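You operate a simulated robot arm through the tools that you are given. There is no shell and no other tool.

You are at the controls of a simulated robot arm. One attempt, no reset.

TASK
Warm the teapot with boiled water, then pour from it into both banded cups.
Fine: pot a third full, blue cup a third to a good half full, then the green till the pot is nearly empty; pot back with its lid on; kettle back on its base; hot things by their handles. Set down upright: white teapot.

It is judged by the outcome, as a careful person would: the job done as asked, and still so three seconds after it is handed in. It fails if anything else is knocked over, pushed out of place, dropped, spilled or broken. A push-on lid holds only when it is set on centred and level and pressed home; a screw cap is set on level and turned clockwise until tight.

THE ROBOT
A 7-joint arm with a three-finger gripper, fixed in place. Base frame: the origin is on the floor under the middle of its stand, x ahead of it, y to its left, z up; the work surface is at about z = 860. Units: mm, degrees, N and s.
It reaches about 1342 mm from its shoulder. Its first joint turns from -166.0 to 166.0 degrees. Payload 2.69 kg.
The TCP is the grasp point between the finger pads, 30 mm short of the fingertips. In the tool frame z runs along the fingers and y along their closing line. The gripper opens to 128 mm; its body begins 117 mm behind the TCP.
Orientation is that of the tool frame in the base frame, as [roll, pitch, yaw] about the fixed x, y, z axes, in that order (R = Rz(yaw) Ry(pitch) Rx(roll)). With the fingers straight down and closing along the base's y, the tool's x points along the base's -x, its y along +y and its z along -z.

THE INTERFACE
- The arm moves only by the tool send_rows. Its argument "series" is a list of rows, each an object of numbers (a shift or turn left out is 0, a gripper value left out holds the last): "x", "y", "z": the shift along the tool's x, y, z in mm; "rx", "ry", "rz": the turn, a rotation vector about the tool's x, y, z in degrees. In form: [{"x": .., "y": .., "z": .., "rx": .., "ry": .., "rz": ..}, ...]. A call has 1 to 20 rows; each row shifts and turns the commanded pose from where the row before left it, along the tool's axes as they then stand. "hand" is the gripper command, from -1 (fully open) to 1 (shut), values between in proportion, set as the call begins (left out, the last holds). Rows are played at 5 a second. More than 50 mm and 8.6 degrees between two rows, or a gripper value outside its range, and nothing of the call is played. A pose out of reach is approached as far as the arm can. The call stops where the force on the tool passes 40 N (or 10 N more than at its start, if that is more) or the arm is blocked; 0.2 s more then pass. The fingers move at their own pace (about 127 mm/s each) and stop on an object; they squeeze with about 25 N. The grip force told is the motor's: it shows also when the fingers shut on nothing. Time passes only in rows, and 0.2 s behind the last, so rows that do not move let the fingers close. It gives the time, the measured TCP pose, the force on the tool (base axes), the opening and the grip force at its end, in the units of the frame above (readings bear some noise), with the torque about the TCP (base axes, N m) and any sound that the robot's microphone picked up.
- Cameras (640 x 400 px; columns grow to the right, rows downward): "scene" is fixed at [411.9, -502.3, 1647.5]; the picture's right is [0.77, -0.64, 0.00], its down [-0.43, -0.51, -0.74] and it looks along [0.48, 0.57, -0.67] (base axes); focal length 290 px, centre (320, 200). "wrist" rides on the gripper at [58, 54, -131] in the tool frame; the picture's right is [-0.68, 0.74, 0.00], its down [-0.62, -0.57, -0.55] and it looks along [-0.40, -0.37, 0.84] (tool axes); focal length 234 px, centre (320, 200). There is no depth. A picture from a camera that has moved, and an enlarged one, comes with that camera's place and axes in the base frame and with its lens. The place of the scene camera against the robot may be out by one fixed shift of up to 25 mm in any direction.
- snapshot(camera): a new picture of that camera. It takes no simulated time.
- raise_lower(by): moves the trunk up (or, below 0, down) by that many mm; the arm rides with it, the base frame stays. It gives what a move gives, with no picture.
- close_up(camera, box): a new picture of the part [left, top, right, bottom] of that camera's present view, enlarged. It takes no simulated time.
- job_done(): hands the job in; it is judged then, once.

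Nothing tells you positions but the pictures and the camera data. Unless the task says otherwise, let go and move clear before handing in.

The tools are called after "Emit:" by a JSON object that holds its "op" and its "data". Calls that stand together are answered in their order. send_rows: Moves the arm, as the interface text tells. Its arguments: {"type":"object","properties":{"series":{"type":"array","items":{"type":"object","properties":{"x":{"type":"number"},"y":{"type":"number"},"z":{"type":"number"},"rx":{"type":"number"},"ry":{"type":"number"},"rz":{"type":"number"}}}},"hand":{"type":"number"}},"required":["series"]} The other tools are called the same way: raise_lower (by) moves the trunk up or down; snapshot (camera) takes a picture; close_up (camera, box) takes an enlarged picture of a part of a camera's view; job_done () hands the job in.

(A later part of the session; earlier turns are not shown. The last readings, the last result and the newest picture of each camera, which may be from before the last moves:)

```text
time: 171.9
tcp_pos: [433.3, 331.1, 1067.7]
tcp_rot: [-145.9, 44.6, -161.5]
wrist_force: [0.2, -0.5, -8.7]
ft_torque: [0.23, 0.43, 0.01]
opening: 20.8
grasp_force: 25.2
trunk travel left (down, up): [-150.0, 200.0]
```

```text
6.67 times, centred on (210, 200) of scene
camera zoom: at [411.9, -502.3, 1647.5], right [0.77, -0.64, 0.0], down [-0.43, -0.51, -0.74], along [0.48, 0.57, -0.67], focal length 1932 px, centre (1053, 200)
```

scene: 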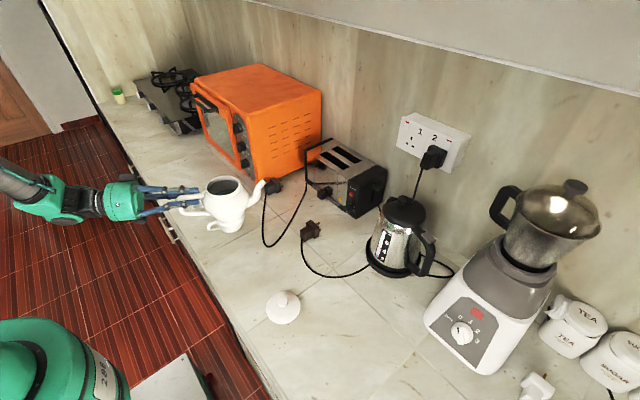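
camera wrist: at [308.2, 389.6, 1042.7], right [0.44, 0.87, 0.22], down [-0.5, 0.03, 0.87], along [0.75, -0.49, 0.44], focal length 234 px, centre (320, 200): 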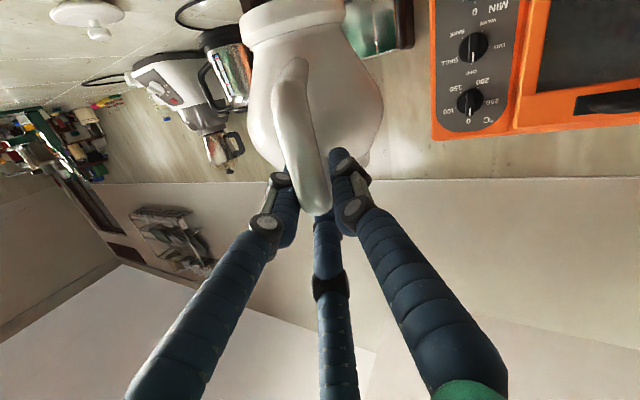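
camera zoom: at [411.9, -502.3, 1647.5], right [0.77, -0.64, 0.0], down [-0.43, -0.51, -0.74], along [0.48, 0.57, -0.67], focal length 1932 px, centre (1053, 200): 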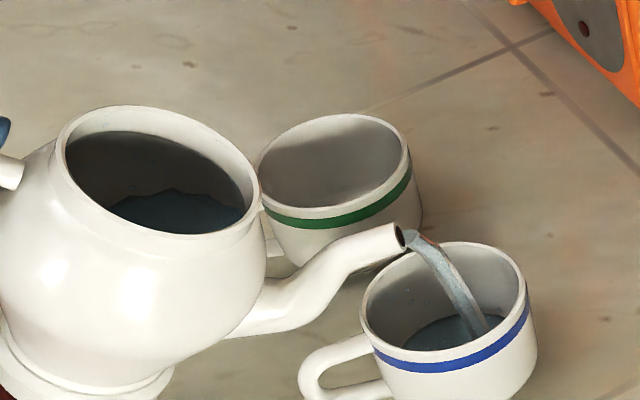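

Flow started cleanly into the blue cup; the stream lands toward the front, so I'll draw back 8 mm and keep watching.

Emit:
{"op": "send_rows", "data": {"series": [{"x": 4.1, "y": 2.3, "z": -6.4}]}}

Emit:
{"op": "close_up", "data": {"camera": "scene", "box": [170, 170, 250, 230]}}

```text
time: 172.3
tcp_pos: [425.9, 334.3, 1070.4]
tcp_rot: [-145.9, 44.6, -161.5]
wrist_force: [0.0, -0.8, -9.7]
ft_torque: [0.21, 0.42, -0.01]
opening: 21.1
grasp_force: 24.9
trunk travel left (down, up): [-150.0, 200.0]
```

```text
6.67 times, centred on (210, 200) of scene
camera zoom: at [411.9, -502.3, 1647.5], right [0.77, -0.64, 0.0], down [-0.43, -0.51, -0.74], along [0.48, 0.57, -0.67], focal length 1932 px, centre (1053, 200)
```

zoom: 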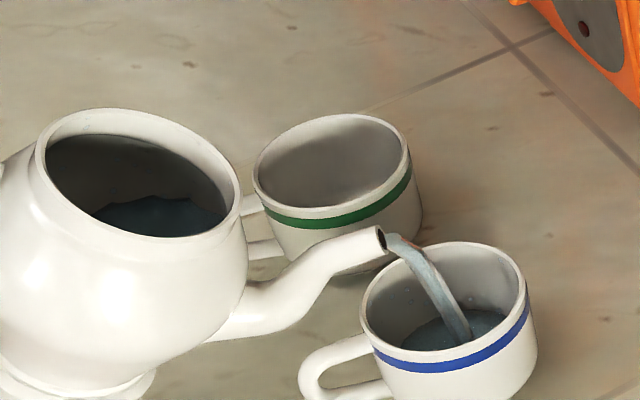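

Emit:
{"op": "send_rows", "data": {"series": [{}]}}

Emit:
{"op": "close_up", "data": {"camera": "scene", "box": [170, 170, 250, 230]}}

```text
time: 172.7
tcp_pos: [426.1, 336.1, 1069.0]
tcp_rot: [-145.9, 44.6, -161.4]
wrist_force: [-0.1, -0.9, -9.6]
ft_torque: [0.19, 0.39, 0.02]
opening: 20.9
grasp_force: 24.9
trunk travel left (down, up): [-150.0, 200.0]
```

```text
6.67 times, centred on (210, 200) of scene
camera zoom: at [411.9, -502.3, 1647.5], right [0.77, -0.64, 0.0], down [-0.43, -0.51, -0.74], along [0.48, 0.57, -0.67], focal length 1932 px, centre (1053, 200)
```

zoom: 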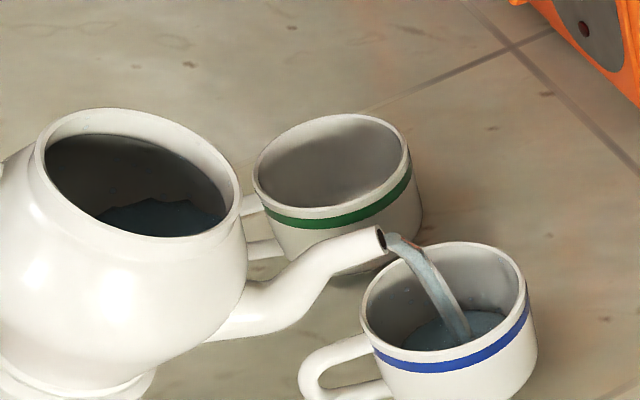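

Emit:
{"op": "send_rows", "data": {"series": [{}, {}]}}

Emit:
{"op": "close_up", "data": {"camera": "scene", "box": [205, 195, 250, 230]}}

```text
time: 173.3
tcp_pos: [425.6, 335.1, 1068.1]
tcp_rot: [-145.8, 44.6, -161.4]
wrist_force: [-0.2, 0.4, -8.5]
ft_torque: [0.22, 0.39, 0.0]
opening: 20.9
grasp_force: 24.6
trunk travel left (down, up): [-150.0, 200.0]
```

```text
11.43 times, centred on (228, 212) of scene
camera zoom: at [411.9, -502.3, 1647.5], right [0.77, -0.64, 0.0], down [-0.43, -0.51, -0.74], along [0.48, 0.57, -0.67], focal length 3312 px, centre (1377, 57)
```

zoom: 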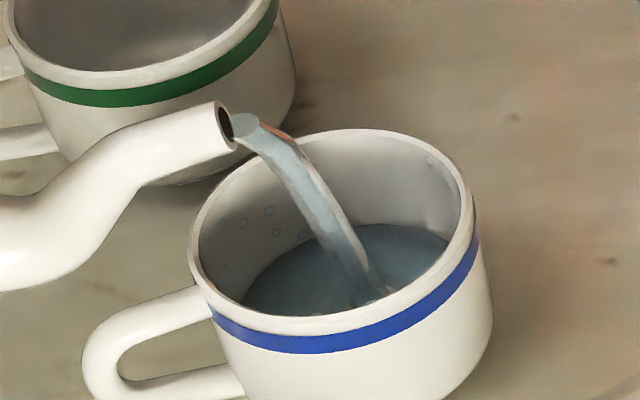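

Emit:
{"op": "send_rows", "data": {"series": [{}, {}, {}, {}]}}

Emit:
{"op": "close_up", "data": {"camera": "scene", "box": [205, 195, 250, 230]}}

```text
time: 174.3
tcp_pos: [425.6, 335.6, 1068.7]
tcp_rot: [-145.8, 44.7, -161.5]
wrist_force: [0.9, 0.0, -8.1]
ft_torque: [0.18, 0.37, -0.01]
opening: 21.0
grasp_force: 25.2
trunk travel left (down, up): [-150.0, 200.0]
```

```text
11.43 times, centred on (228, 212) of scene
camera zoom: at [411.9, -502.3, 1647.5], right [0.77, -0.64, 0.0], down [-0.43, -0.51, -0.74], along [0.48, 0.57, -0.67], focal length 3312 px, centre (1377, 57)
```

zoom: 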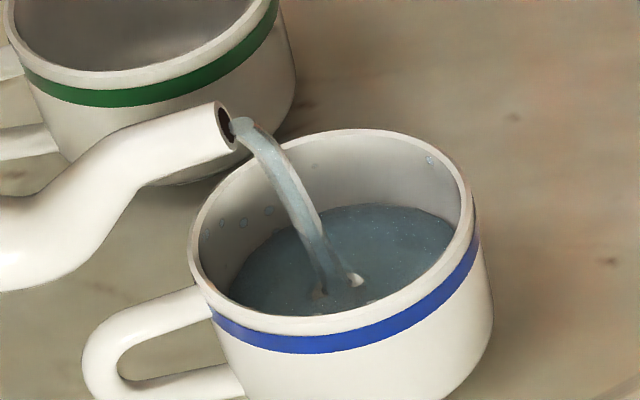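

Blue cup is at ~45%. Tilting back now to stop.

Emit:
{"op": "send_rows", "data": {"series": [{"rx": 2.97, "ry": -5.22, "x": 18.2, "y": 10.4, "z": 3.4}, {"rx": 2.97, "ry": -5.22, "x": 18.2, "y": 10.4, "z": 3.4}, {}]}}

Emit:
{"op": "close_up", "data": {"camera": "scene", "box": [205, 195, 250, 230]}}

```text
time: 175.1
tcp_pos: [408.8, 344.8, 1030.7]
tcp_rot: [-131.9, 52.6, -150.9]
wrist_force: [-0.3, 0.8, -8.3]
ft_torque: [0.22, 0.49, 0.01]
opening: 20.9
grasp_force: 24.6
trunk travel left (down, up): [-150.0, 200.0]
```

```text
11.43 times, centred on (228, 212) of scene
camera zoom: at [411.9, -502.3, 1647.5], right [0.77, -0.64, 0.0], down [-0.43, -0.51, -0.74], along [0.48, 0.57, -0.67], focal length 3312 px, centre (1377, 57)
```

zoom: 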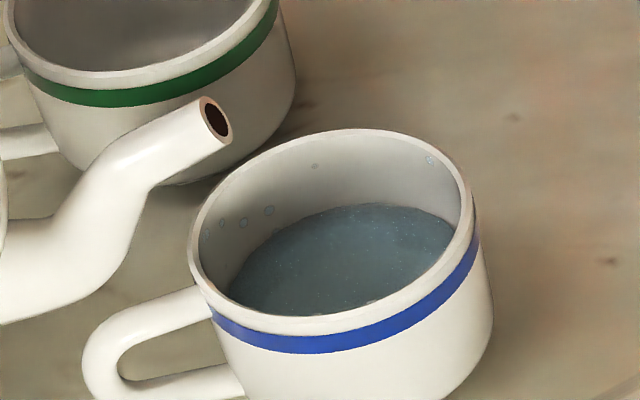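

Blue cup is done at just under half. Moving the tilted pot left over to the green cup, slightly higher.

Emit:
{"op": "send_rows", "data": {"series": [{"x": -7.9, "y": -4.5, "z": -4.1}, {"x": -7.9, "y": -4.5, "z": -4.1}, {"x": -2.9, "y": 8.7, "z": -3.9}, {"x": -5.8, "y": 17.3, "z": -7.8}, {"x": -5.8, "y": 17.3, "z": -7.8}, {"x": -5.8, "y": 17.3, "z": -7.8}, {"x": -5.8, "y": 17.3, "z": -7.8}, {"x": -5.8, "y": 17.3, "z": -7.8}, {"x": -5.8, "y": 17.3, "z": -7.8}, {"x": -2.6, "y": 4.7, "z": -3.4}, {}]}}

Emit:
{"op": "close_up", "data": {"camera": "scene", "box": [140, 150, 260, 240]}}

```text
time: 177.5
tcp_pos: [409.1, 478.2, 1048.8]
tcp_rot: [-132.1, 52.5, -151.0]
wrist_force: [-0.7, 0.1, -8.0]
ft_torque: [0.24, 0.53, -0.02]
opening: 21.0
grasp_force: 25.2
trunk travel left (down, up): [-150.0, 200.0]
```

```text
4.44 times, centred on (200, 195) of scene
camera zoom: at [411.9, -502.3, 1647.5], right [0.77, -0.64, 0.0], down [-0.43, -0.51, -0.74], along [0.48, 0.57, -0.67], focal length 1288 px, centre (853, 222)
```

zoom: 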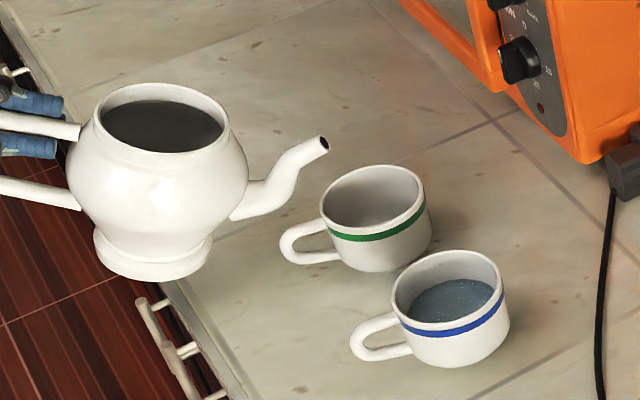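

Emit:
{"op": "send_rows", "data": {"series": [{"x": 5.3, "y": 4.7, "z": 6.6}, {"x": 5.3, "y": 4.7, "z": 6.6}, {}]}}

Emit:
{"op": "send_rows", "data": {"series": [{"rx": -1.48, "ry": 2.61, "x": -9.1, "y": -5.2, "z": -1.7}, {"rx": -1.48, "ry": 2.61, "x": -9.1, "y": -5.2, "z": -1.7}, {"rx": -1.48, "ry": 2.61, "x": -9.1, "y": -5.2, "z": -1.7}, {"rx": -1.48, "ry": 2.61, "x": -9.1, "y": -5.2, "z": -1.7}, {}]}}

Emit:
{"op": "close_up", "data": {"camera": "scene", "box": [160, 160, 240, 220]}}

```text
time: 178.3
tcp_pos: [415.2, 479.1, 1029.9]
tcp_rot: [-132.2, 52.4, -151.0]
wrist_force: [-0.5, -0.2, -8.8]
ft_torque: [0.25, 0.52, 0.01]
opening: 21.0
grasp_force: 25.1
trunk travel left (down, up): [-150.0, 200.0]
```

```text
time: 179.5
tcp_pos: [427.9, 470.8, 1070.8]
tcp_rot: [-145.8, 44.5, -161.4]
wrist_force: [0.6, 0.8, -7.2]
ft_torque: [0.17, 0.38, 0.0]
opening: 20.6
grasp_force: 25.1
trunk travel left (down, up): [-150.0, 200.0]
```

```text
6.67 times, centred on (200, 190) of scene
camera zoom: at [411.9, -502.3, 1647.5], right [0.77, -0.64, 0.0], down [-0.43, -0.51, -0.74], along [0.48, 0.57, -0.67], focal length 1932 px, centre (1120, 267)
```

zoom: 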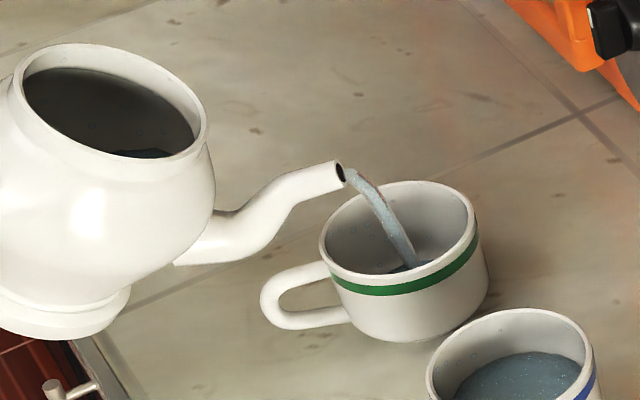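

Flow into the green cup is well centred. Continuing to tilt gradually to drain the pot.

Emit:
{"op": "send_rows", "data": {"series": [{}, {}, {"rx": -1.48, "ry": 2.61, "x": -9.1, "y": -5.2, "z": -1.7}, {}]}}

Emit:
{"op": "close_up", "data": {"camera": "scene", "box": [160, 160, 240, 220]}}

```text
time: 180.5
tcp_pos: [433.4, 468.5, 1080.0]
tcp_rot: [-148.7, 42.4, -163.3]
wrist_force: [0.6, -0.1, -8.1]
ft_torque: [0.17, 0.29, 0.07]
opening: 20.9
grasp_force: 25.5
trunk travel left (down, up): [-150.0, 200.0]
```

```text
6.67 times, centred on (200, 190) of scene
camera zoom: at [411.9, -502.3, 1647.5], right [0.77, -0.64, 0.0], down [-0.43, -0.51, -0.74], along [0.48, 0.57, -0.67], focal length 1932 px, centre (1120, 267)
```

zoom: 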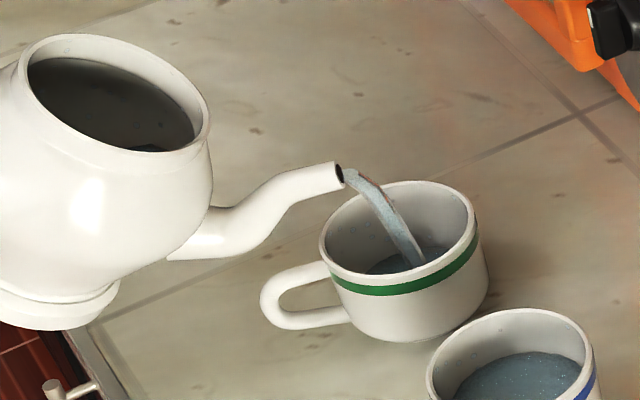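

Emit:
{"op": "send_rows", "data": {"series": [{}, {"rx": -1.48, "ry": 2.61, "x": -9.1, "y": -5.2, "z": -1.7}, {}, {"rx": -1.48, "ry": 2.61, "x": -9.1, "y": -5.2, "z": -1.7}, {}]}}

Emit:
{"op": "close_up", "data": {"camera": "scene", "box": [160, 160, 240, 220]}}

```text
time: 181.7
tcp_pos: [442.6, 463.5, 1098.6]
tcp_rot: [-153.8, 37.8, -166.6]
wrist_force: [0.6, -0.5, -6.7]
ft_torque: [0.15, 0.23, -0.01]
opening: 20.6
grasp_force: 25.4
trunk travel left (down, up): [-150.0, 200.0]
```

```text
6.67 times, centred on (200, 190) of scene
camera zoom: at [411.9, -502.3, 1647.5], right [0.77, -0.64, 0.0], down [-0.43, -0.51, -0.74], along [0.48, 0.57, -0.67], focal length 1932 px, centre (1120, 267)
```

zoom: 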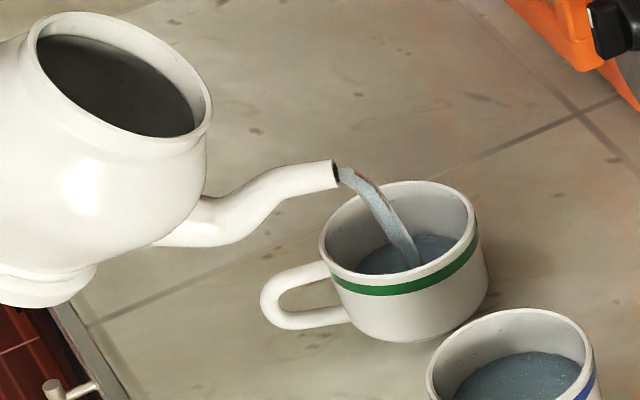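

Emit:
{"op": "send_rows", "data": {"series": [{}, {"rx": -1.48, "ry": 2.61, "x": -9.1, "y": -5.2, "z": -1.7}, {}, {"rx": -1.48, "ry": 2.61, "x": -9.1, "y": -5.2, "z": -1.7}, {}]}}

Emit:
{"op": "close_up", "data": {"camera": "scene", "box": [160, 160, 240, 220]}}

```text
time: 182.9
tcp_pos: [455.0, 458.0, 1116.0]
tcp_rot: [-158.2, 33.1, -169.2]
wrist_force: [0.1, -1.1, -7.4]
ft_torque: [0.06, 0.16, 0.01]
opening: 21.0
grasp_force: 25.0
trunk travel left (down, up): [-150.0, 200.0]
```

```text
6.67 times, centred on (200, 190) of scene
camera zoom: at [411.9, -502.3, 1647.5], right [0.77, -0.64, 0.0], down [-0.43, -0.51, -0.74], along [0.48, 0.57, -0.67], focal length 1932 px, centre (1120, 267)
```

zoom: 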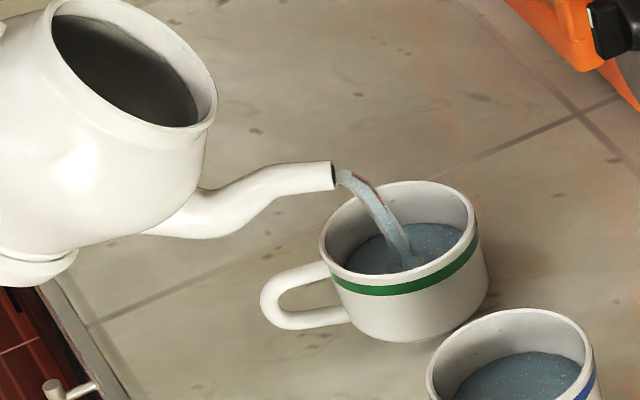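

Emit:
{"op": "send_rows", "data": {"series": [{}, {"rx": -1.48, "ry": 2.61, "x": -9.1, "y": -5.2, "z": -1.7}, {}, {"rx": -1.48, "ry": 2.61, "x": -9.1, "y": -5.2, "z": -1.7}, {}]}}

Emit:
{"op": "close_up", "data": {"camera": "scene", "box": [160, 160, 240, 220]}}

```text
time: 184.1
tcp_pos: [467.9, 451.0, 1132.0]
tcp_rot: [-162.2, 28.2, -171.2]
wrist_force: [0.1, 0.2, -6.7]
ft_torque: [0.05, 0.07, 0.03]
opening: 21.0
grasp_force: 24.7
trunk travel left (down, up): [-150.0, 200.0]
```

```text
6.67 times, centred on (200, 190) of scene
camera zoom: at [411.9, -502.3, 1647.5], right [0.77, -0.64, 0.0], down [-0.43, -0.51, -0.74], along [0.48, 0.57, -0.67], focal length 1932 px, centre (1120, 267)
```

zoom: 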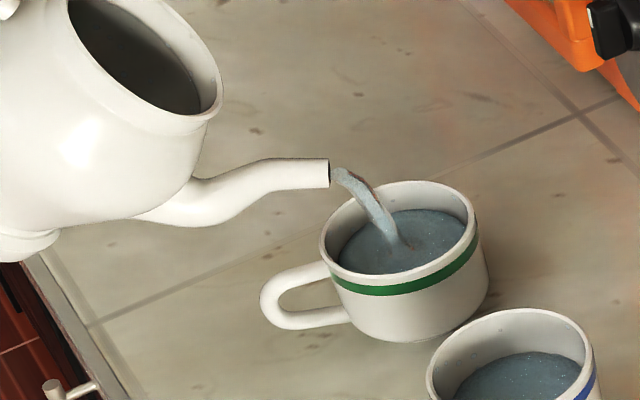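

Emit:
{"op": "send_rows", "data": {"series": [{}, {}, {}]}}

Emit:
{"op": "close_up", "data": {"camera": "scene", "box": [160, 160, 240, 220]}}

```text
time: 184.9
tcp_pos: [467.4, 452.7, 1131.8]
tcp_rot: [-162.2, 28.2, -171.2]
wrist_force: [0.2, 0.0, -6.5]
ft_torque: [0.02, 0.06, 0.06]
opening: 21.0
grasp_force: 25.0
trunk travel left (down, up): [-150.0, 200.0]
```

```text
6.67 times, centred on (200, 190) of scene
camera zoom: at [411.9, -502.3, 1647.5], right [0.77, -0.64, 0.0], down [-0.43, -0.51, -0.74], along [0.48, 0.57, -0.67], focal length 1932 px, centre (1120, 267)
```

zoom: 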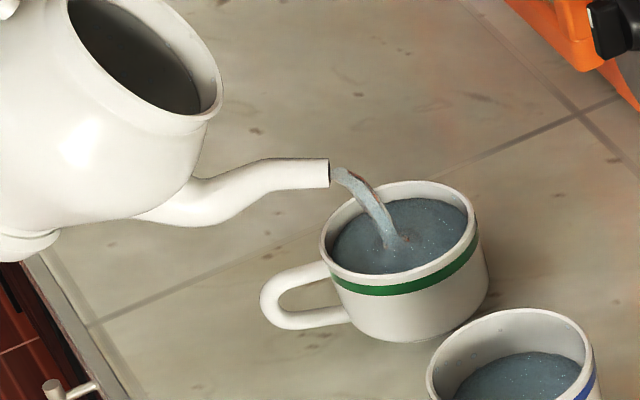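

The green cup is at ~80% and still filling; I'll tilt back now to pause and check what's left in the pot.

Emit:
{"op": "send_rows", "data": {"series": [{"rx": 3.9, "ry": -6.9, "x": 24, "y": 13.8, "z": 4.5}, {"rx": 3.9, "ry": -6.9, "x": 24, "y": 13.8, "z": 4.5}, {}]}}

Emit:
{"op": "close_up", "data": {"camera": "scene", "box": [160, 160, 240, 220]}}

```text
time: 185.7
tcp_pos: [432.0, 465.9, 1092.8]
tcp_rot: [-150.5, 40.9, -164.5]
wrist_force: [-0.3, 1.3, -6.5]
ft_torque: [0.05, 0.18, -0.07]
opening: 21.3
grasp_force: 25.5
trunk travel left (down, up): [-150.0, 200.0]
```

```text
6.67 times, centred on (200, 190) of scene
camera zoom: at [411.9, -502.3, 1647.5], right [0.77, -0.64, 0.0], down [-0.43, -0.51, -0.74], along [0.48, 0.57, -0.67], focal length 1932 px, centre (1120, 267)
```

zoom: 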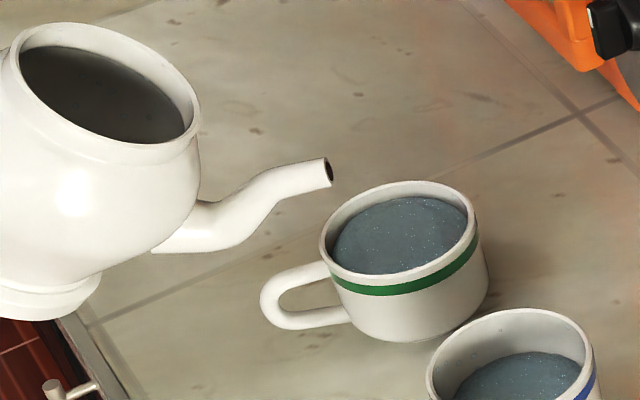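

The green cup holds ~84%. I'll raise the pot a little and bring it upright to see how much water remains in it.

Emit:
{"op": "send_rows", "data": {"series": [{"rx": 2.97, "ry": -5.22, "x": 0, "y": 0, "z": -5}, {"rx": 2.97, "ry": -5.22, "z": -10}, {"rx": 2.97, "ry": -5.22, "z": -10}, {"rx": 2.97, "ry": -5.22, "z": -10}, {"rx": 2.97, "ry": -5.22}, {"rx": 2.97, "ry": -5.22}, {}]}}

Emit:
{"op": "close_up", "data": {"camera": "scene", "box": [130, 130, 250, 220]}}

```text
time: 187.3
tcp_pos: [406.2, 483.5, 1110.0]
tcp_rot: [-100.3, 60.0, -124.2]
wrist_force: [-0.4, -0.3, -6.3]
ft_torque: [0.25, 0.52, -0.04]
opening: 20.9
grasp_force: 25.3
trunk travel left (down, up): [-150.0, 200.0]
```

```text
4.44 times, centred on (190, 175) of scene
camera zoom: at [411.9, -502.3, 1647.5], right [0.77, -0.64, 0.0], down [-0.43, -0.51, -0.74], along [0.48, 0.57, -0.67], focal length 1288 px, centre (898, 311)
```

zoom: 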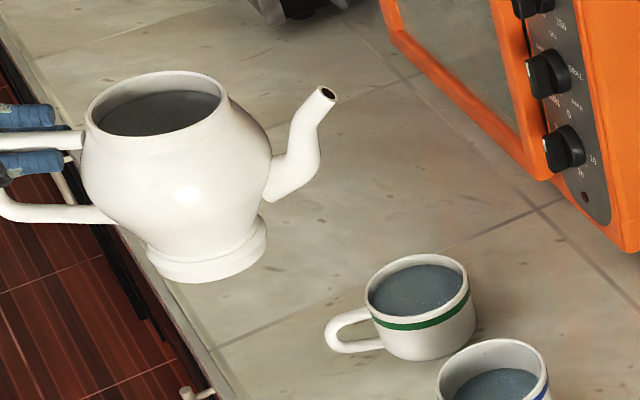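

No water is visible at this angle. To see deeper into the pot, I'll carry it back above its original spot, where the fixed camera looks in more steeply.

Emit:
{"op": "send_rows", "data": {"series": [{"x": 3, "y": -6.8, "z": 8}, {"x": 6.03, "y": -13.5, "z": 16.1}, {"x": 6.03, "y": -13.5, "z": 16.1}, {"x": 6.03, "y": -13.5, "z": 16.1}, {"x": 6.03, "y": -13.5, "z": 16.1}, {"x": 6.03, "y": -13.5, "z": 16.1}, {"x": 6.03, "y": -13.5, "z": 16.1}, {"x": 6.03, "y": -13.5, "z": 16.1}, {"x": 6.03, "y": -13.5, "z": 16.1}, {"x": 6.03, "y": -13.5, "z": 16.1}, {"x": 6.03, "y": -13.5, "z": 16.1}, {"x": 6.03, "y": -13.5, "z": 16.1}, {"x": 6.03, "y": -13.5, "z": 16.1}, {"x": 6.03, "y": -13.5, "z": 16.1}, {"x": 6.03, "y": -13.5, "z": 16.1}, {"x": 6.03, "y": -13.5, "z": 16.1}, {"x": 6.03, "y": -13.5, "z": 16.1}, {"x": 6.03, "y": -13.5, "z": 16.1}, {"x": 3, "y": -6.8, "z": 8}, {}]}}

Emit:
{"op": "close_up", "data": {"camera": "scene", "box": [200, 160, 320, 260]}}

```text
time: 191.5
tcp_pos: [554.8, 117.0, 1110.4]
tcp_rot: [-100.4, 60.1, -124.4]
wrist_force: [-0.2, 0.2, -6.9]
ft_torque: [0.21, 0.54, 0.01]
opening: 20.9
grasp_force: 25.0
trunk travel left (down, up): [-150.0, 200.0]
```

```text
4.00 times, centred on (260, 210) of scene
camera zoom: at [411.9, -502.3, 1647.5], right [0.77, -0.64, 0.0], down [-0.43, -0.51, -0.74], along [0.48, 0.57, -0.67], focal length 1159 px, centre (560, 160)
```

zoom: 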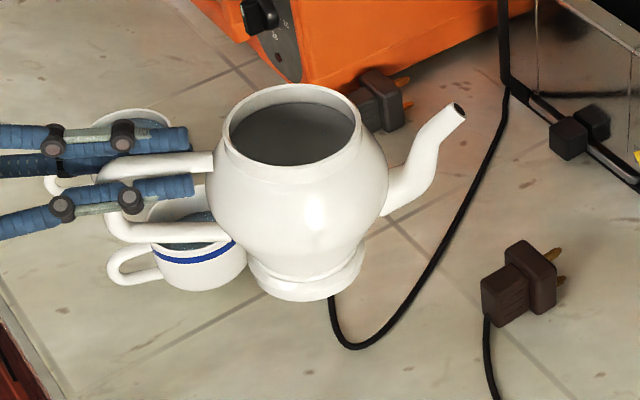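

Emit:
{"op": "send_rows", "data": {"series": [{"x": 10, "y": 2, "z": 4}, {"x": 18, "y": 4.5, "z": 7.5}, {"x": 18, "y": 4.5, "z": 7.5}, {"x": 18, "y": 4.5, "z": 7.5}, {"x": 18, "y": 4.5, "z": 7.5}, {"x": 15.5, "y": 4.2, "z": 6.4}, {}]}}

Emit:
{"op": "close_up", "data": {"camera": "scene", "box": [230, 195, 310, 265]}}

```text
time: 193.1
tcp_pos: [572.1, 80.1, 1009.4]
tcp_rot: [-100.5, 60.0, -124.5]
wrist_force: [0.8, -0.7, -6.3]
ft_torque: [0.24, 0.52, 0.01]
opening: 21.0
grasp_force: 25.0
trunk travel left (down, up): [-150.0, 200.0]
```

```text
5.71 times, centred on (270, 230) of scene
camera zoom: at [411.9, -502.3, 1647.5], right [0.77, -0.64, 0.0], down [-0.43, -0.51, -0.74], along [0.48, 0.57, -0.67], focal length 1656 px, centre (606, 29)
```

zoom: 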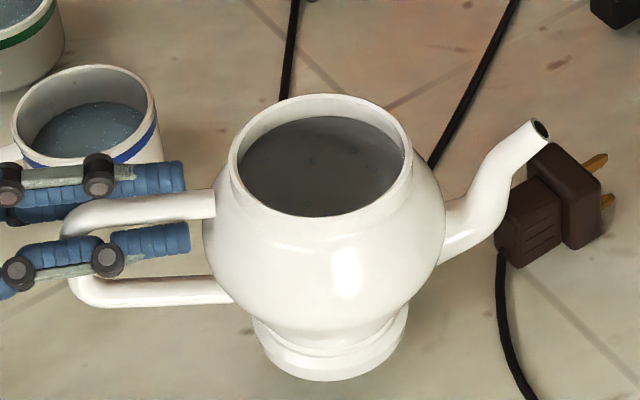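

Nothing visible inside, so the pot is nearly empty; both cups are filled as asked. I'll set the pot down on its original spot, level.

Emit:
{"op": "send_rows", "data": {"series": [{"rx": -0.45, "ry": 0.78, "x": -0.1, "y": -0.9, "z": 0.2}, {"x": 6.9, "y": 3.9, "z": 0.73}, {"x": 6.9, "y": 3.9, "z": 0.73}, {"x": 6.9, "y": 3.9, "z": 0.73}, {"x": 5.2, "y": 2.95, "z": 0.55}, {"x": 2.6, "y": 1.5, "z": 0.27}, {}]}}

Emit:
{"op": "close_up", "data": {"camera": "scene", "box": [210, 195, 310, 275]}}

```text
time: 194.7
tcp_pos: [571.0, 80.4, 978.3]
tcp_rot: [-102.0, 59.9, -125.8]
wrist_force: [-5.1, 2.0, 9.9]
ft_torque: [-0.45, -0.97, 0.03]
opening: 21.0
grasp_force: 24.9
trunk travel left (down, up): [-150.0, 200.0]
```

```text
5.00 times, centred on (260, 235) of scene
camera zoom: at [411.9, -502.3, 1647.5], right [0.77, -0.64, 0.0], down [-0.43, -0.51, -0.74], along [0.48, 0.57, -0.67], focal length 1449 px, centre (620, 25)
```

zoom: 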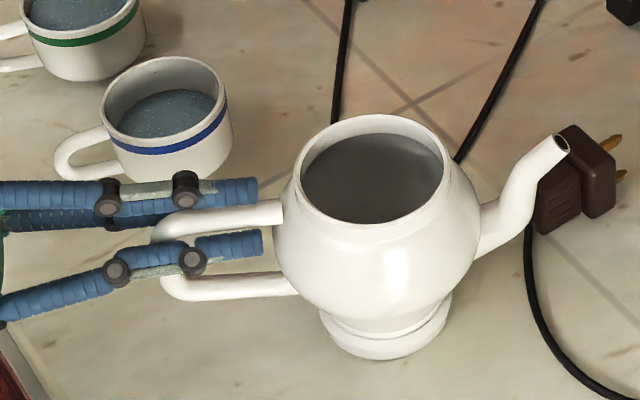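

The foot is down and slightly pressed. I'll ease up to zero load before releasing.

Emit:
{"op": "send_rows", "data": {"series": [{"x": -1.7, "y": -1.0, "z": -0.2}, {}, {}]}}

```text
time: 195.5
tcp_pos: [569.8, 79.3, 978.1]
tcp_rot: [-102.3, 59.8, -126.0]
wrist_force: [0.4, 0.2, -3.2]
ft_torque: [0.07, 0.12, 0.01]
opening: 20.8
grasp_force: 24.8
trunk travel left (down, up): [-150.0, 200.0]
```

Emit:
{"op": "send_rows", "data": {"series": [{"x": 0.7, "y": 0.4, "z": 0.07}, {}]}}

Emit:
{"op": "send_rows", "data": {"series": [{}, {}, {}], "hand": 0.6}}

Emit:
{"op": "close_up", "data": {"camera": "scene", "box": [210, 195, 310, 275]}}

```text
time: 196.1
tcp_pos: [570.3, 79.4, 978.5]
tcp_rot: [-102.3, 59.8, -125.8]
wrist_force: [-0.9, 0.7, -2.4]
ft_torque: [0.1, 0.2, 0.0]
opening: 21.1
grasp_force: 25.2
trunk travel left (down, up): [-150.0, 200.0]
```

```text
time: 196.9
tcp_pos: [570.9, 80.0, 979.0]
tcp_rot: [-102.1, 59.8, -125.9]
wrist_force: [-0.5, 0.1, 0.4]
ft_torque: [-0.01, -0.01, 0.02]
opening: 25.4
grasp_force: 0.0
trunk travel left (down, up): [-150.0, 200.0]
```

```text
5.00 times, centred on (260, 235) of scene
camera zoom: at [411.9, -502.3, 1647.5], right [0.77, -0.64, 0.0], down [-0.43, -0.51, -0.74], along [0.48, 0.57, -0.67], focal length 1449 px, centre (620, 25)
```

zoom: 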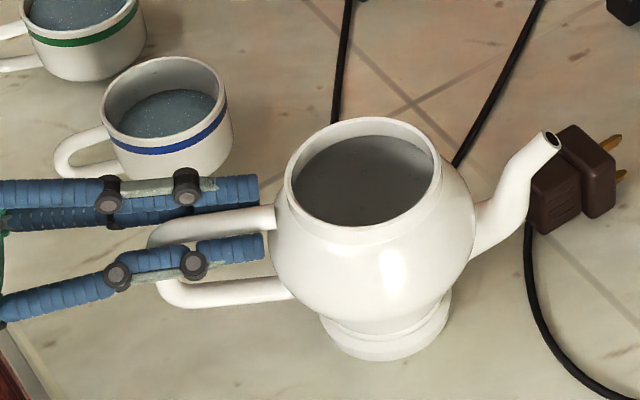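

The pot stands on its own. Opening wide and lifting the hand straight off the handle.

Emit:
{"op": "send_rows", "data": {"series": [{}, {}, {}], "hand": -0.25}}

Emit:
{"op": "close_up", "data": {"camera": "scene", "box": [200, 195, 310, 275]}}

Emit:
{"op": "send_rows", "data": {"series": [{"x": -8.6, "y": -4.9, "z": -1}, {"x": -13, "y": -7.4, "z": -1.5}, {"x": -17.3, "y": -9.8, "z": -2}, {"x": -26, "y": -14.8, "z": -3}, {"x": -34, "y": -19.5, "z": -4}, {"x": -34, "y": -19.5, "z": -4}, {}]}}

Emit:
{"op": "snapshot", "data": {"camera": "scene"}}

```text
time: 197.7
tcp_pos: [570.3, 79.6, 977.8]
tcp_rot: [-102.2, 59.8, -126.0]
wrist_force: [-0.5, -0.1, -0.2]
ft_torque: [-0.04, 0.0, -0.02]
opening: 80.0
grasp_force: 0.0
trunk travel left (down, up): [-150.0, 200.0]
```

```text
5.00 times, centred on (255, 235) of scene
camera zoom: at [411.9, -502.3, 1647.5], right [0.77, -0.64, 0.0], down [-0.43, -0.51, -0.74], along [0.48, 0.57, -0.67], focal length 1449 px, centre (645, 25)
```

zoom: 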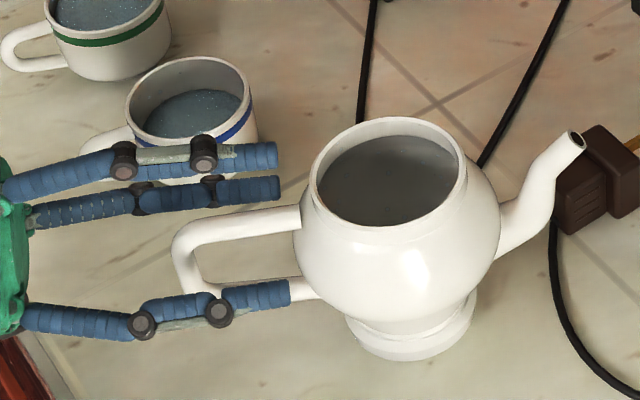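

```text
time: 199.3
tcp_pos: [571.9, 76.4, 1133.9]
tcp_rot: [-102.2, 59.8, -125.9]
wrist_force: [-0.2, -0.4, 0.1]
ft_torque: [0.02, 0.03, 0.01]
opening: 80.1
grasp_force: 0.0
trunk travel left (down, up): [-150.0, 200.0]
```

```text
taken
```

scene: 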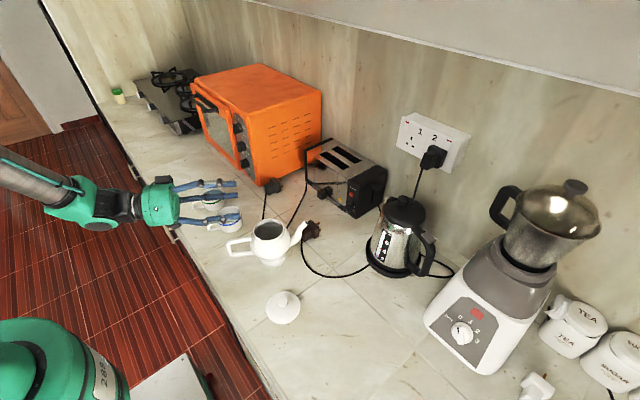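

The pot is back in place and upright. Next, the lid: I'll turn the hand to point straight down.

Emit:
{"op": "send_rows", "data": {"series": [{"rz": 6}, {"rz": 6}, {"rz": 6}, {"rz": 6}, {"rz": 6}, {"ry": 6}, {"ry": 6}, {"ry": 6}, {}], "hand": -1}}

Emit:
{"op": "send_rows", "data": {"series": [{"ry": 6}, {"ry": 6}, {"ry": 6}, {"ry": 6}, {"ry": 6}, {"ry": 6}, {"ry": 6}, {"ry": 6}, {"ry": 6}, {"ry": 6}, {"ry": 6}, {}]}}

```text
time: 201.3
tcp_pos: [572.5, 78.6, 1131.7]
tcp_rot: [179.0, 65.9, 153.7]
wrist_force: [-0.1, -1.3, 0.8]
ft_torque: [0.0, 0.03, 0.0]
opening: 128.0
grasp_force: 0.0
trunk travel left (down, up): [-150.0, 200.0]
```

```text
time: 203.9
tcp_pos: [572.7, 79.1, 1132.4]
tcp_rot: [179.6, -0.2, 154.6]
wrist_force: [0.9, -0.2, -1.0]
ft_torque: [0.0, 0.08, -0.01]
opening: 128.0
grasp_force: 0.0
trunk travel left (down, up): [-150.0, 200.0]
```

Emit:
{"op": "snapshot", "data": {"camera": "wrist"}}

Emit:
{"op": "close_up", "data": {"camera": "wrist", "box": [220, 60, 400, 200]}}

```text
taken
camera wrist: at [541.5, 152.1, 1263.7], right [0.93, 0.38, 0.0], down [0.31, -0.78, 0.54], along [0.21, -0.5, -0.84], focal length 234 px, centre (320, 200)
```

wrist: 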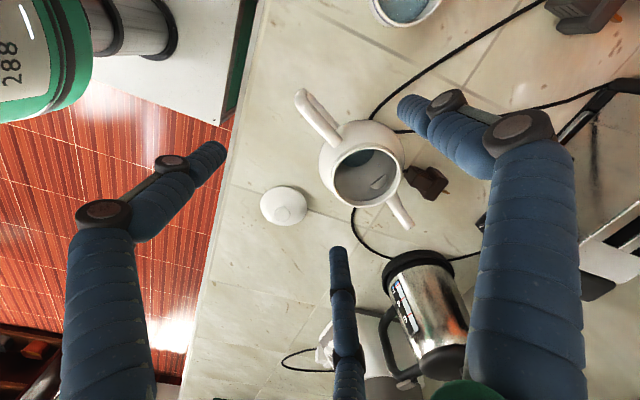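

```text
2.86 times, centred on (310, 130) of wrist
camera zoom: at [541.5, 152.1, 1263.7], right [0.93, 0.38, 0.0], down [0.31, -0.78, 0.54], along [0.21, -0.5, -0.84], focal length 669 px, centre (349, 400)
```

zoom: 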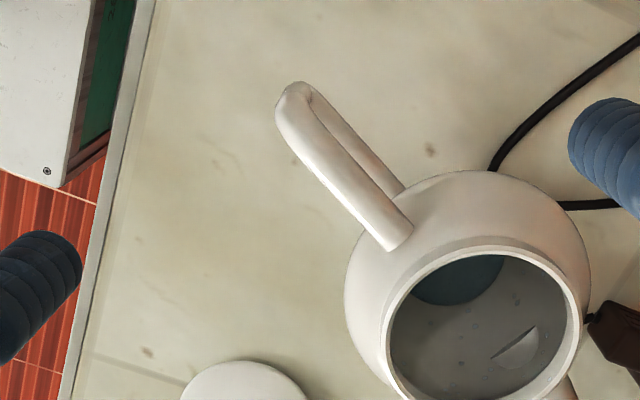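

A look inside shows only a small pool at the very bottom — nearly empty. Now I'll move above the lid and look at its knob.

Emit:
{"op": "send_rows", "data": {"series": [{"x": 0, "y": -40, "z": 0}, {"x": 0, "y": -40, "z": 0}, {"x": 0, "y": -40, "z": 0}, {}]}}

Emit:
{"op": "snapshot", "data": {"camera": "wrist"}}

Emit:
{"op": "close_up", "data": {"camera": "wrist", "box": [200, 80, 360, 200]}}

```text
time: 204.9
tcp_pos: [520.6, -26.5, 1131.9]
tcp_rot: [179.6, 0.0, 154.6]
wrist_force: [-0.2, -0.1, 0.1]
ft_torque: [0.02, -0.04, 0.0]
opening: 128.1
grasp_force: 0.1
trunk travel left (down, up): [-150.0, 200.0]
```

```text
taken
camera wrist: at [489.0, 45.8, 1261.9], right [0.93, 0.38, 0.0], down [0.31, -0.78, 0.54], along [0.21, -0.5, -0.84], focal length 234 px, centre (320, 200)
```

wrist: 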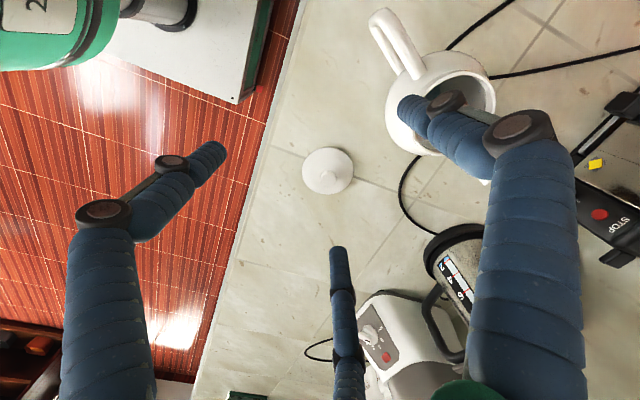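

```text
3.33 times, centred on (280, 140) of wrist
camera zoom: at [489.0, 45.8, 1261.9], right [0.93, 0.38, 0.0], down [0.31, -0.78, 0.54], along [0.21, -0.5, -0.84], focal length 781 px, centre (453, 400)
```

zoom: 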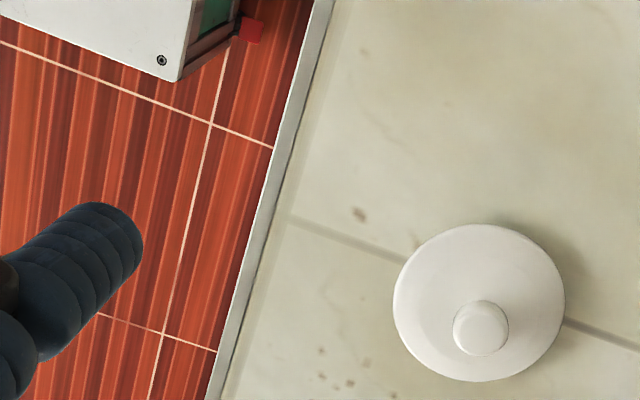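

The lid is at (574, -126), its knob ~29 mm wide with its top near z 900. I'll come straight over it.

Emit:
{"op": "send_rows", "data": {"series": [{"x": -22.7, "y": -16.8, "z": 33}, {"x": -22.7, "y": -16.8, "z": 33}, {"x": -22.7, "y": -16.8, "z": 33}, {"x": -22.7, "y": -16.8, "z": 33}, {}], "hand": -0.1}}

Emit:
{"op": "snapshot", "data": {"camera": "wrist"}}

Emit:
{"op": "close_up", "data": {"camera": "scene", "box": [230, 240, 350, 340]}}

```text
time: 206.1
tcp_pos: [575.6, -127.5, 1000.9]
tcp_rot: [179.6, 0.0, 154.6]
wrist_force: [0.7, -0.2, -0.7]
ft_torque: [0.03, 0.08, -0.01]
opening: 70.4
grasp_force: 0.0
trunk travel left (down, up): [-150.0, 200.0]
```

```text
taken
camera wrist: at [543.8, -54.9, 1130.4], right [0.93, 0.38, 0.0], down [0.31, -0.78, 0.54], along [0.21, -0.5, -0.84], focal length 234 px, centre (320, 200)
```

wrist: 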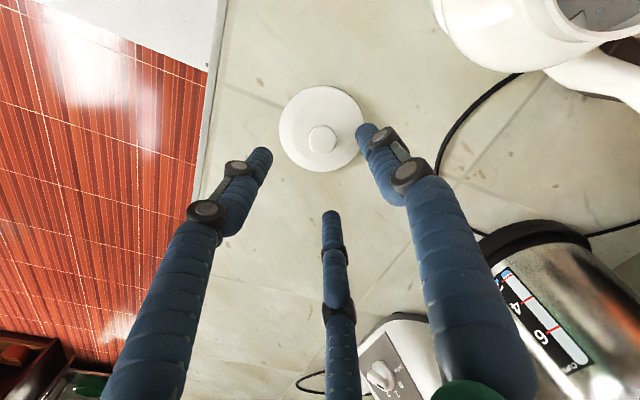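

```text
4.00 times, centred on (290, 290) of scene
camera zoom: at [411.9, -502.3, 1647.5], right [0.77, -0.64, 0.0], down [-0.43, -0.51, -0.74], along [0.48, 0.57, -0.67], focal length 1159 px, centre (440, -160)
```

zoom: 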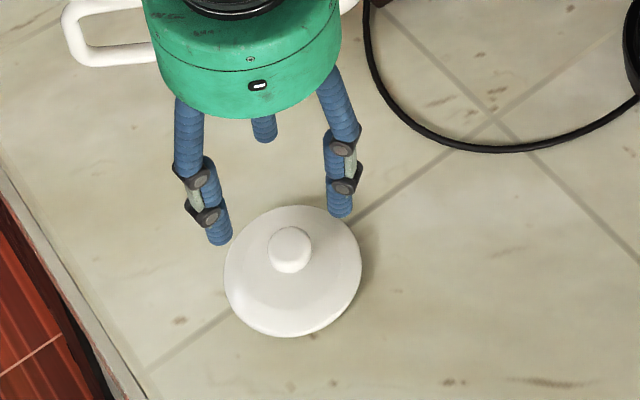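

Emit:
{"op": "send_rows", "data": {"series": [{"y": 1, "z": 30}, {"y": 1, "z": 30}, {"z": 15}, {}]}}

Emit:
{"op": "snapshot", "data": {"camera": "wrist"}}

Emit:
{"op": "close_up", "data": {"camera": "scene", "box": [230, 240, 350, 340]}}

```text
time: 207.1
tcp_pos: [573.8, -125.3, 925.0]
tcp_rot: [179.6, -0.1, 154.5]
wrist_force: [0.3, -0.2, 0.0]
ft_torque: [0.02, -0.02, 0.0]
opening: 70.3
grasp_force: 0.1
trunk travel left (down, up): [-150.0, 200.0]
```

```text
taken
camera wrist: at [543.2, -53.1, 1056.2], right [0.93, 0.38, 0.0], down [0.31, -0.78, 0.54], along [0.21, -0.5, -0.84], focal length 234 px, centre (320, 200)
```

wrist: 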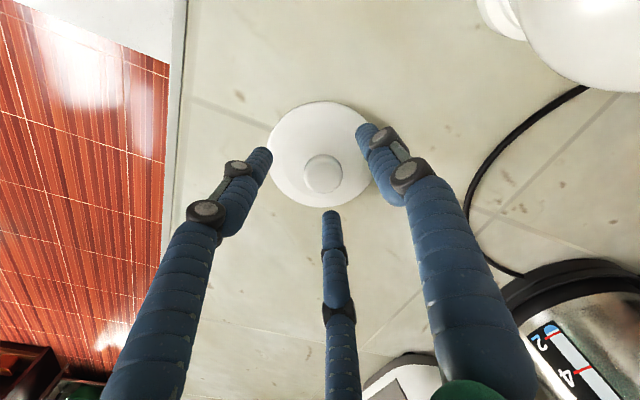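

```text
4.00 times, centred on (290, 290) of scene
camera zoom: at [411.9, -502.3, 1647.5], right [0.77, -0.64, 0.0], down [-0.43, -0.51, -0.74], along [0.48, 0.57, -0.67], focal length 1159 px, centre (440, -160)
```

zoom: 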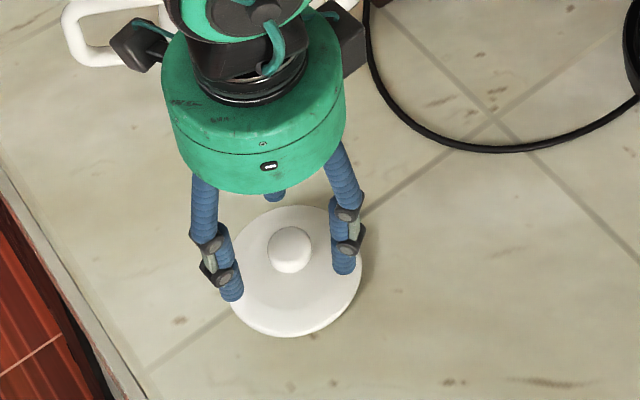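

Emit:
{"op": "send_rows", "data": {"series": [{"y": 1.5, "z": 6}, {"z": 4}, {}]}}

Emit:
{"op": "close_up", "data": {"camera": "scene", "box": [240, 260, 340, 330]}}

```text
time: 207.9
tcp_pos: [575.0, -123.9, 912.8]
tcp_rot: [179.7, -0.1, 154.7]
wrist_force: [-0.1, 0.2, 0.0]
ft_torque: [-0.01, 0.02, 0.0]
opening: 70.1
grasp_force: 0.1
trunk travel left (down, up): [-150.0, 200.0]
```

```text
5.71 times, centred on (290, 295) of scene
camera zoom: at [411.9, -502.3, 1647.5], right [0.77, -0.64, 0.0], down [-0.43, -0.51, -0.74], along [0.48, 0.57, -0.67], focal length 1656 px, centre (491, -343)
```

zoom: 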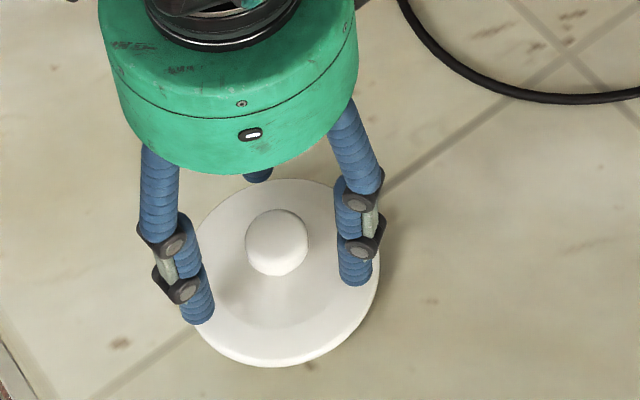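

Emit:
{"op": "send_rows", "data": {"series": [{}, {}, {}], "hand": 0.4}}

Emit:
{"op": "send_rows", "data": {"series": [{}, {}, {}], "hand": 1}}

Emit:
{"op": "close_up", "data": {"camera": "scene", "box": [240, 260, 340, 330]}}

Emit:
{"op": "close_up", "data": {"camera": "wrist", "box": [240, 80, 400, 220]}}

```text
time: 208.7
tcp_pos: [575.7, -124.8, 914.3]
tcp_rot: [179.6, -0.1, 154.6]
wrist_force: [-0.2, -1.2, 0.5]
ft_torque: [-0.02, 0.0, 0.0]
opening: 38.4
grasp_force: 0.1
trunk travel left (down, up): [-150.0, 200.0]
```

```text
time: 209.5
tcp_pos: [575.0, -123.0, 913.3]
tcp_rot: [179.7, -0.1, 154.6]
wrist_force: [0.8, 0.6, 1.0]
ft_torque: [0.01, -0.04, -0.01]
opening: 28.9
grasp_force: 24.8
trunk travel left (down, up): [-150.0, 200.0]
```

```text
5.71 times, centred on (290, 295) of scene
camera zoom: at [411.9, -502.3, 1647.5], right [0.77, -0.64, 0.0], down [-0.43, -0.51, -0.74], along [0.48, 0.57, -0.67], focal length 1656 px, centre (491, -343)
```

zoom: 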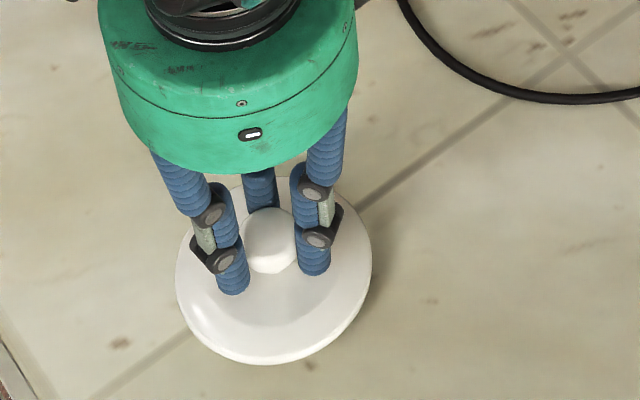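

```text
2.86 times, centred on (320, 150) of wrist
camera zoom: at [544.3, -51.6, 1045.2], right [0.93, 0.38, 0.0], down [0.31, -0.78, 0.54], along [0.21, -0.5, -0.84], focal length 669 px, centre (320, 343)
```

zoom: 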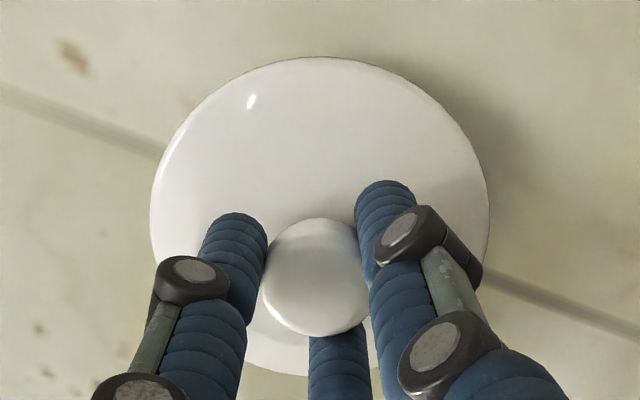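

The three fingers are centred on the knob. Lifting the lid.

Emit:
{"op": "send_rows", "data": {"series": [{"z": -5}, {"z": -10}, {"z": -15}, {"z": -20}, {}, {}]}}

Emit:
{"op": "close_up", "data": {"camera": "scene", "box": [240, 240, 340, 330]}}

Emit:
{"op": "close_up", "data": {"camera": "wrist", "box": [240, 80, 400, 220]}}

```text
time: 210.9
tcp_pos: [576.2, -124.8, 965.3]
tcp_rot: [179.6, 0.0, 154.5]
wrist_force: [-0.5, -0.8, -1.1]
ft_torque: [0.02, 0.0, 0.04]
opening: 28.8
grasp_force: 24.8
trunk travel left (down, up): [-150.0, 200.0]
```

```text
4.44 times, centred on (290, 285) of scene
camera zoom: at [411.9, -502.3, 1647.5], right [0.77, -0.64, 0.0], down [-0.43, -0.51, -0.74], along [0.48, 0.57, -0.67], focal length 1288 px, centre (453, -178)
```

zoom: 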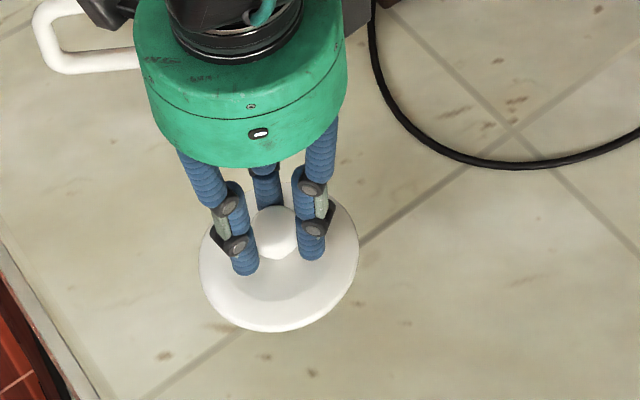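

```text
2.86 times, centred on (320, 150) of wrist
camera zoom: at [545.2, -52.8, 1096.7], right [0.93, 0.38, 0.0], down [0.31, -0.78, 0.54], along [0.21, -0.5, -0.84], focal length 669 px, centre (320, 343)
```

zoom: 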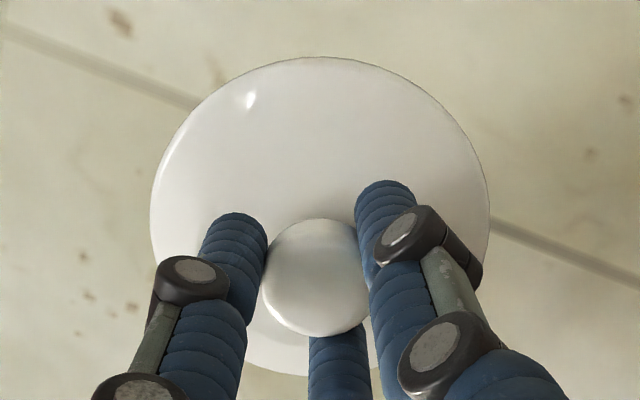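

The lid hangs level. I'll raise it and place the camera straight above the pot to measure the rim centre precisely.

Emit:
{"op": "send_rows", "data": {"series": [{"z": -30}, {"z": -40}, {"z": -40}, {"z": -25}, {"x": -9, "y": 22}, {"x": -18.5, "y": 44.2}, {"x": -18.5, "y": 44.2}, {"x": -9.5, "y": 22.2}, {}]}}

Emit:
{"op": "snapshot", "data": {"camera": "wrist"}}

Emit:
{"op": "close_up", "data": {"camera": "wrist", "box": [240, 0, 400, 110]}}

Emit:
{"op": "close_up", "data": {"camera": "scene", "box": [210, 160, 350, 270]}}

```text
time: 212.9
tcp_pos: [685.1, -29.8, 1098.1]
tcp_rot: [179.7, 0.0, 154.5]
wrist_force: [0.2, 0.3, -0.6]
ft_torque: [-0.02, 0.02, 0.0]
opening: 28.8
grasp_force: 24.5
trunk travel left (down, up): [-150.0, 200.0]
```

```text
taken
camera wrist: at [655.1, 42.8, 1229.3], right [0.93, 0.38, 0.0], down [0.31, -0.78, 0.54], along [0.21, -0.5, -0.84], focal length 234 px, centre (320, 200)
```

wrist: 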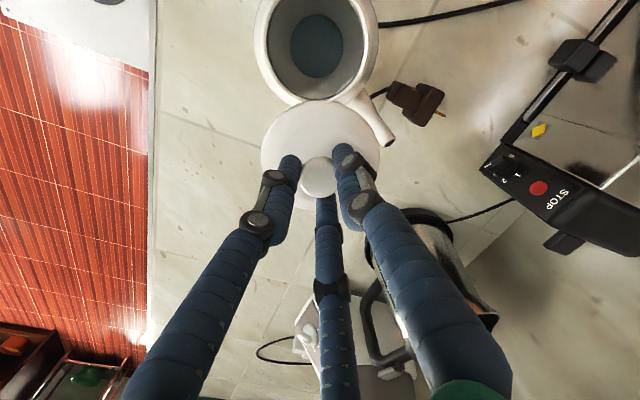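

```text
3.64 times, centred on (320, 55) of wrist
camera zoom: at [655.1, 42.8, 1229.3], right [0.93, 0.38, 0.0], down [0.31, -0.78, 0.54], along [0.21, -0.5, -0.84], focal length 852 px, centre (320, 727)
```

zoom: 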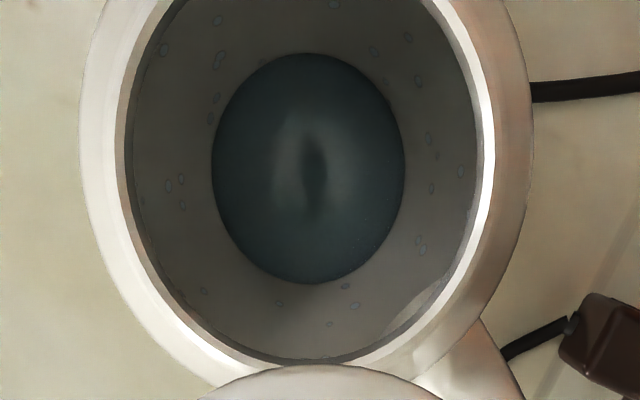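

```text
3.64 times, centred on (280, 215) of scene
camera zoom: at [411.9, -502.3, 1647.5], right [0.77, -0.64, 0.0], down [-0.43, -0.51, -0.74], along [0.48, 0.57, -0.67], focal length 1054 px, centre (466, 146)
```

zoom: 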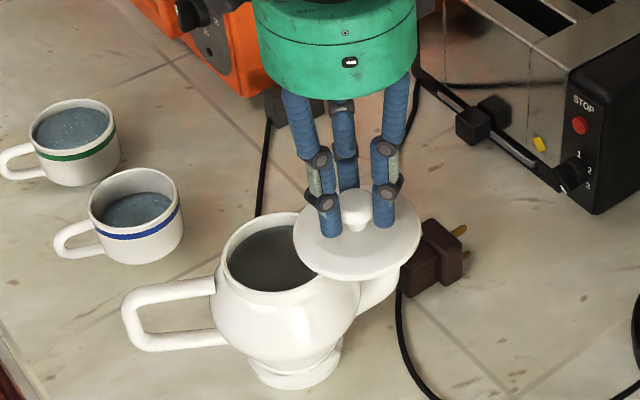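

The pot holds only a thin film of water at its bottom. The rim is cut off by the picture edge, so I'll go up 100 mm to see all of it.

Emit:
{"op": "send_rows", "data": {"series": [{"z": -35}, {"z": -35}, {"z": -35}, {}]}}

Emit:
{"op": "close_up", "data": {"camera": "wrist", "box": [240, 0, 400, 100]}}

```text
time: 213.9
tcp_pos: [684.5, -31.2, 1209.6]
tcp_rot: [179.7, 0.0, 154.7]
wrist_force: [-0.1, -0.4, -0.3]
ft_torque: [-0.01, -0.02, -0.01]
opening: 28.8
grasp_force: 25.2
trunk travel left (down, up): [-150.0, 200.0]
```

```text
4.00 times, centred on (320, 50) of wrist
camera zoom: at [653.6, 41.3, 1338.7], right [0.93, 0.38, 0.0], down [0.31, -0.78, 0.54], along [0.21, -0.5, -0.84], focal length 937 px, centre (320, 800)
```

zoom: 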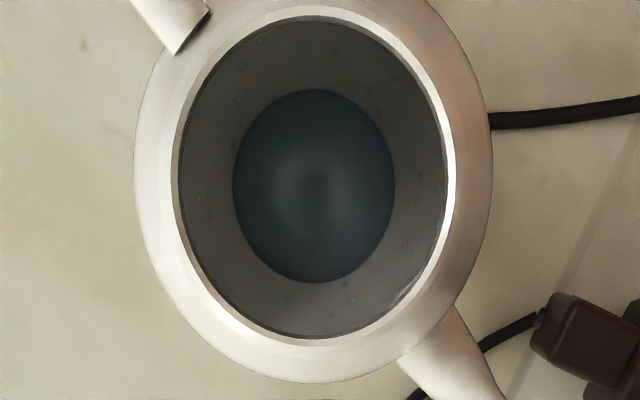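

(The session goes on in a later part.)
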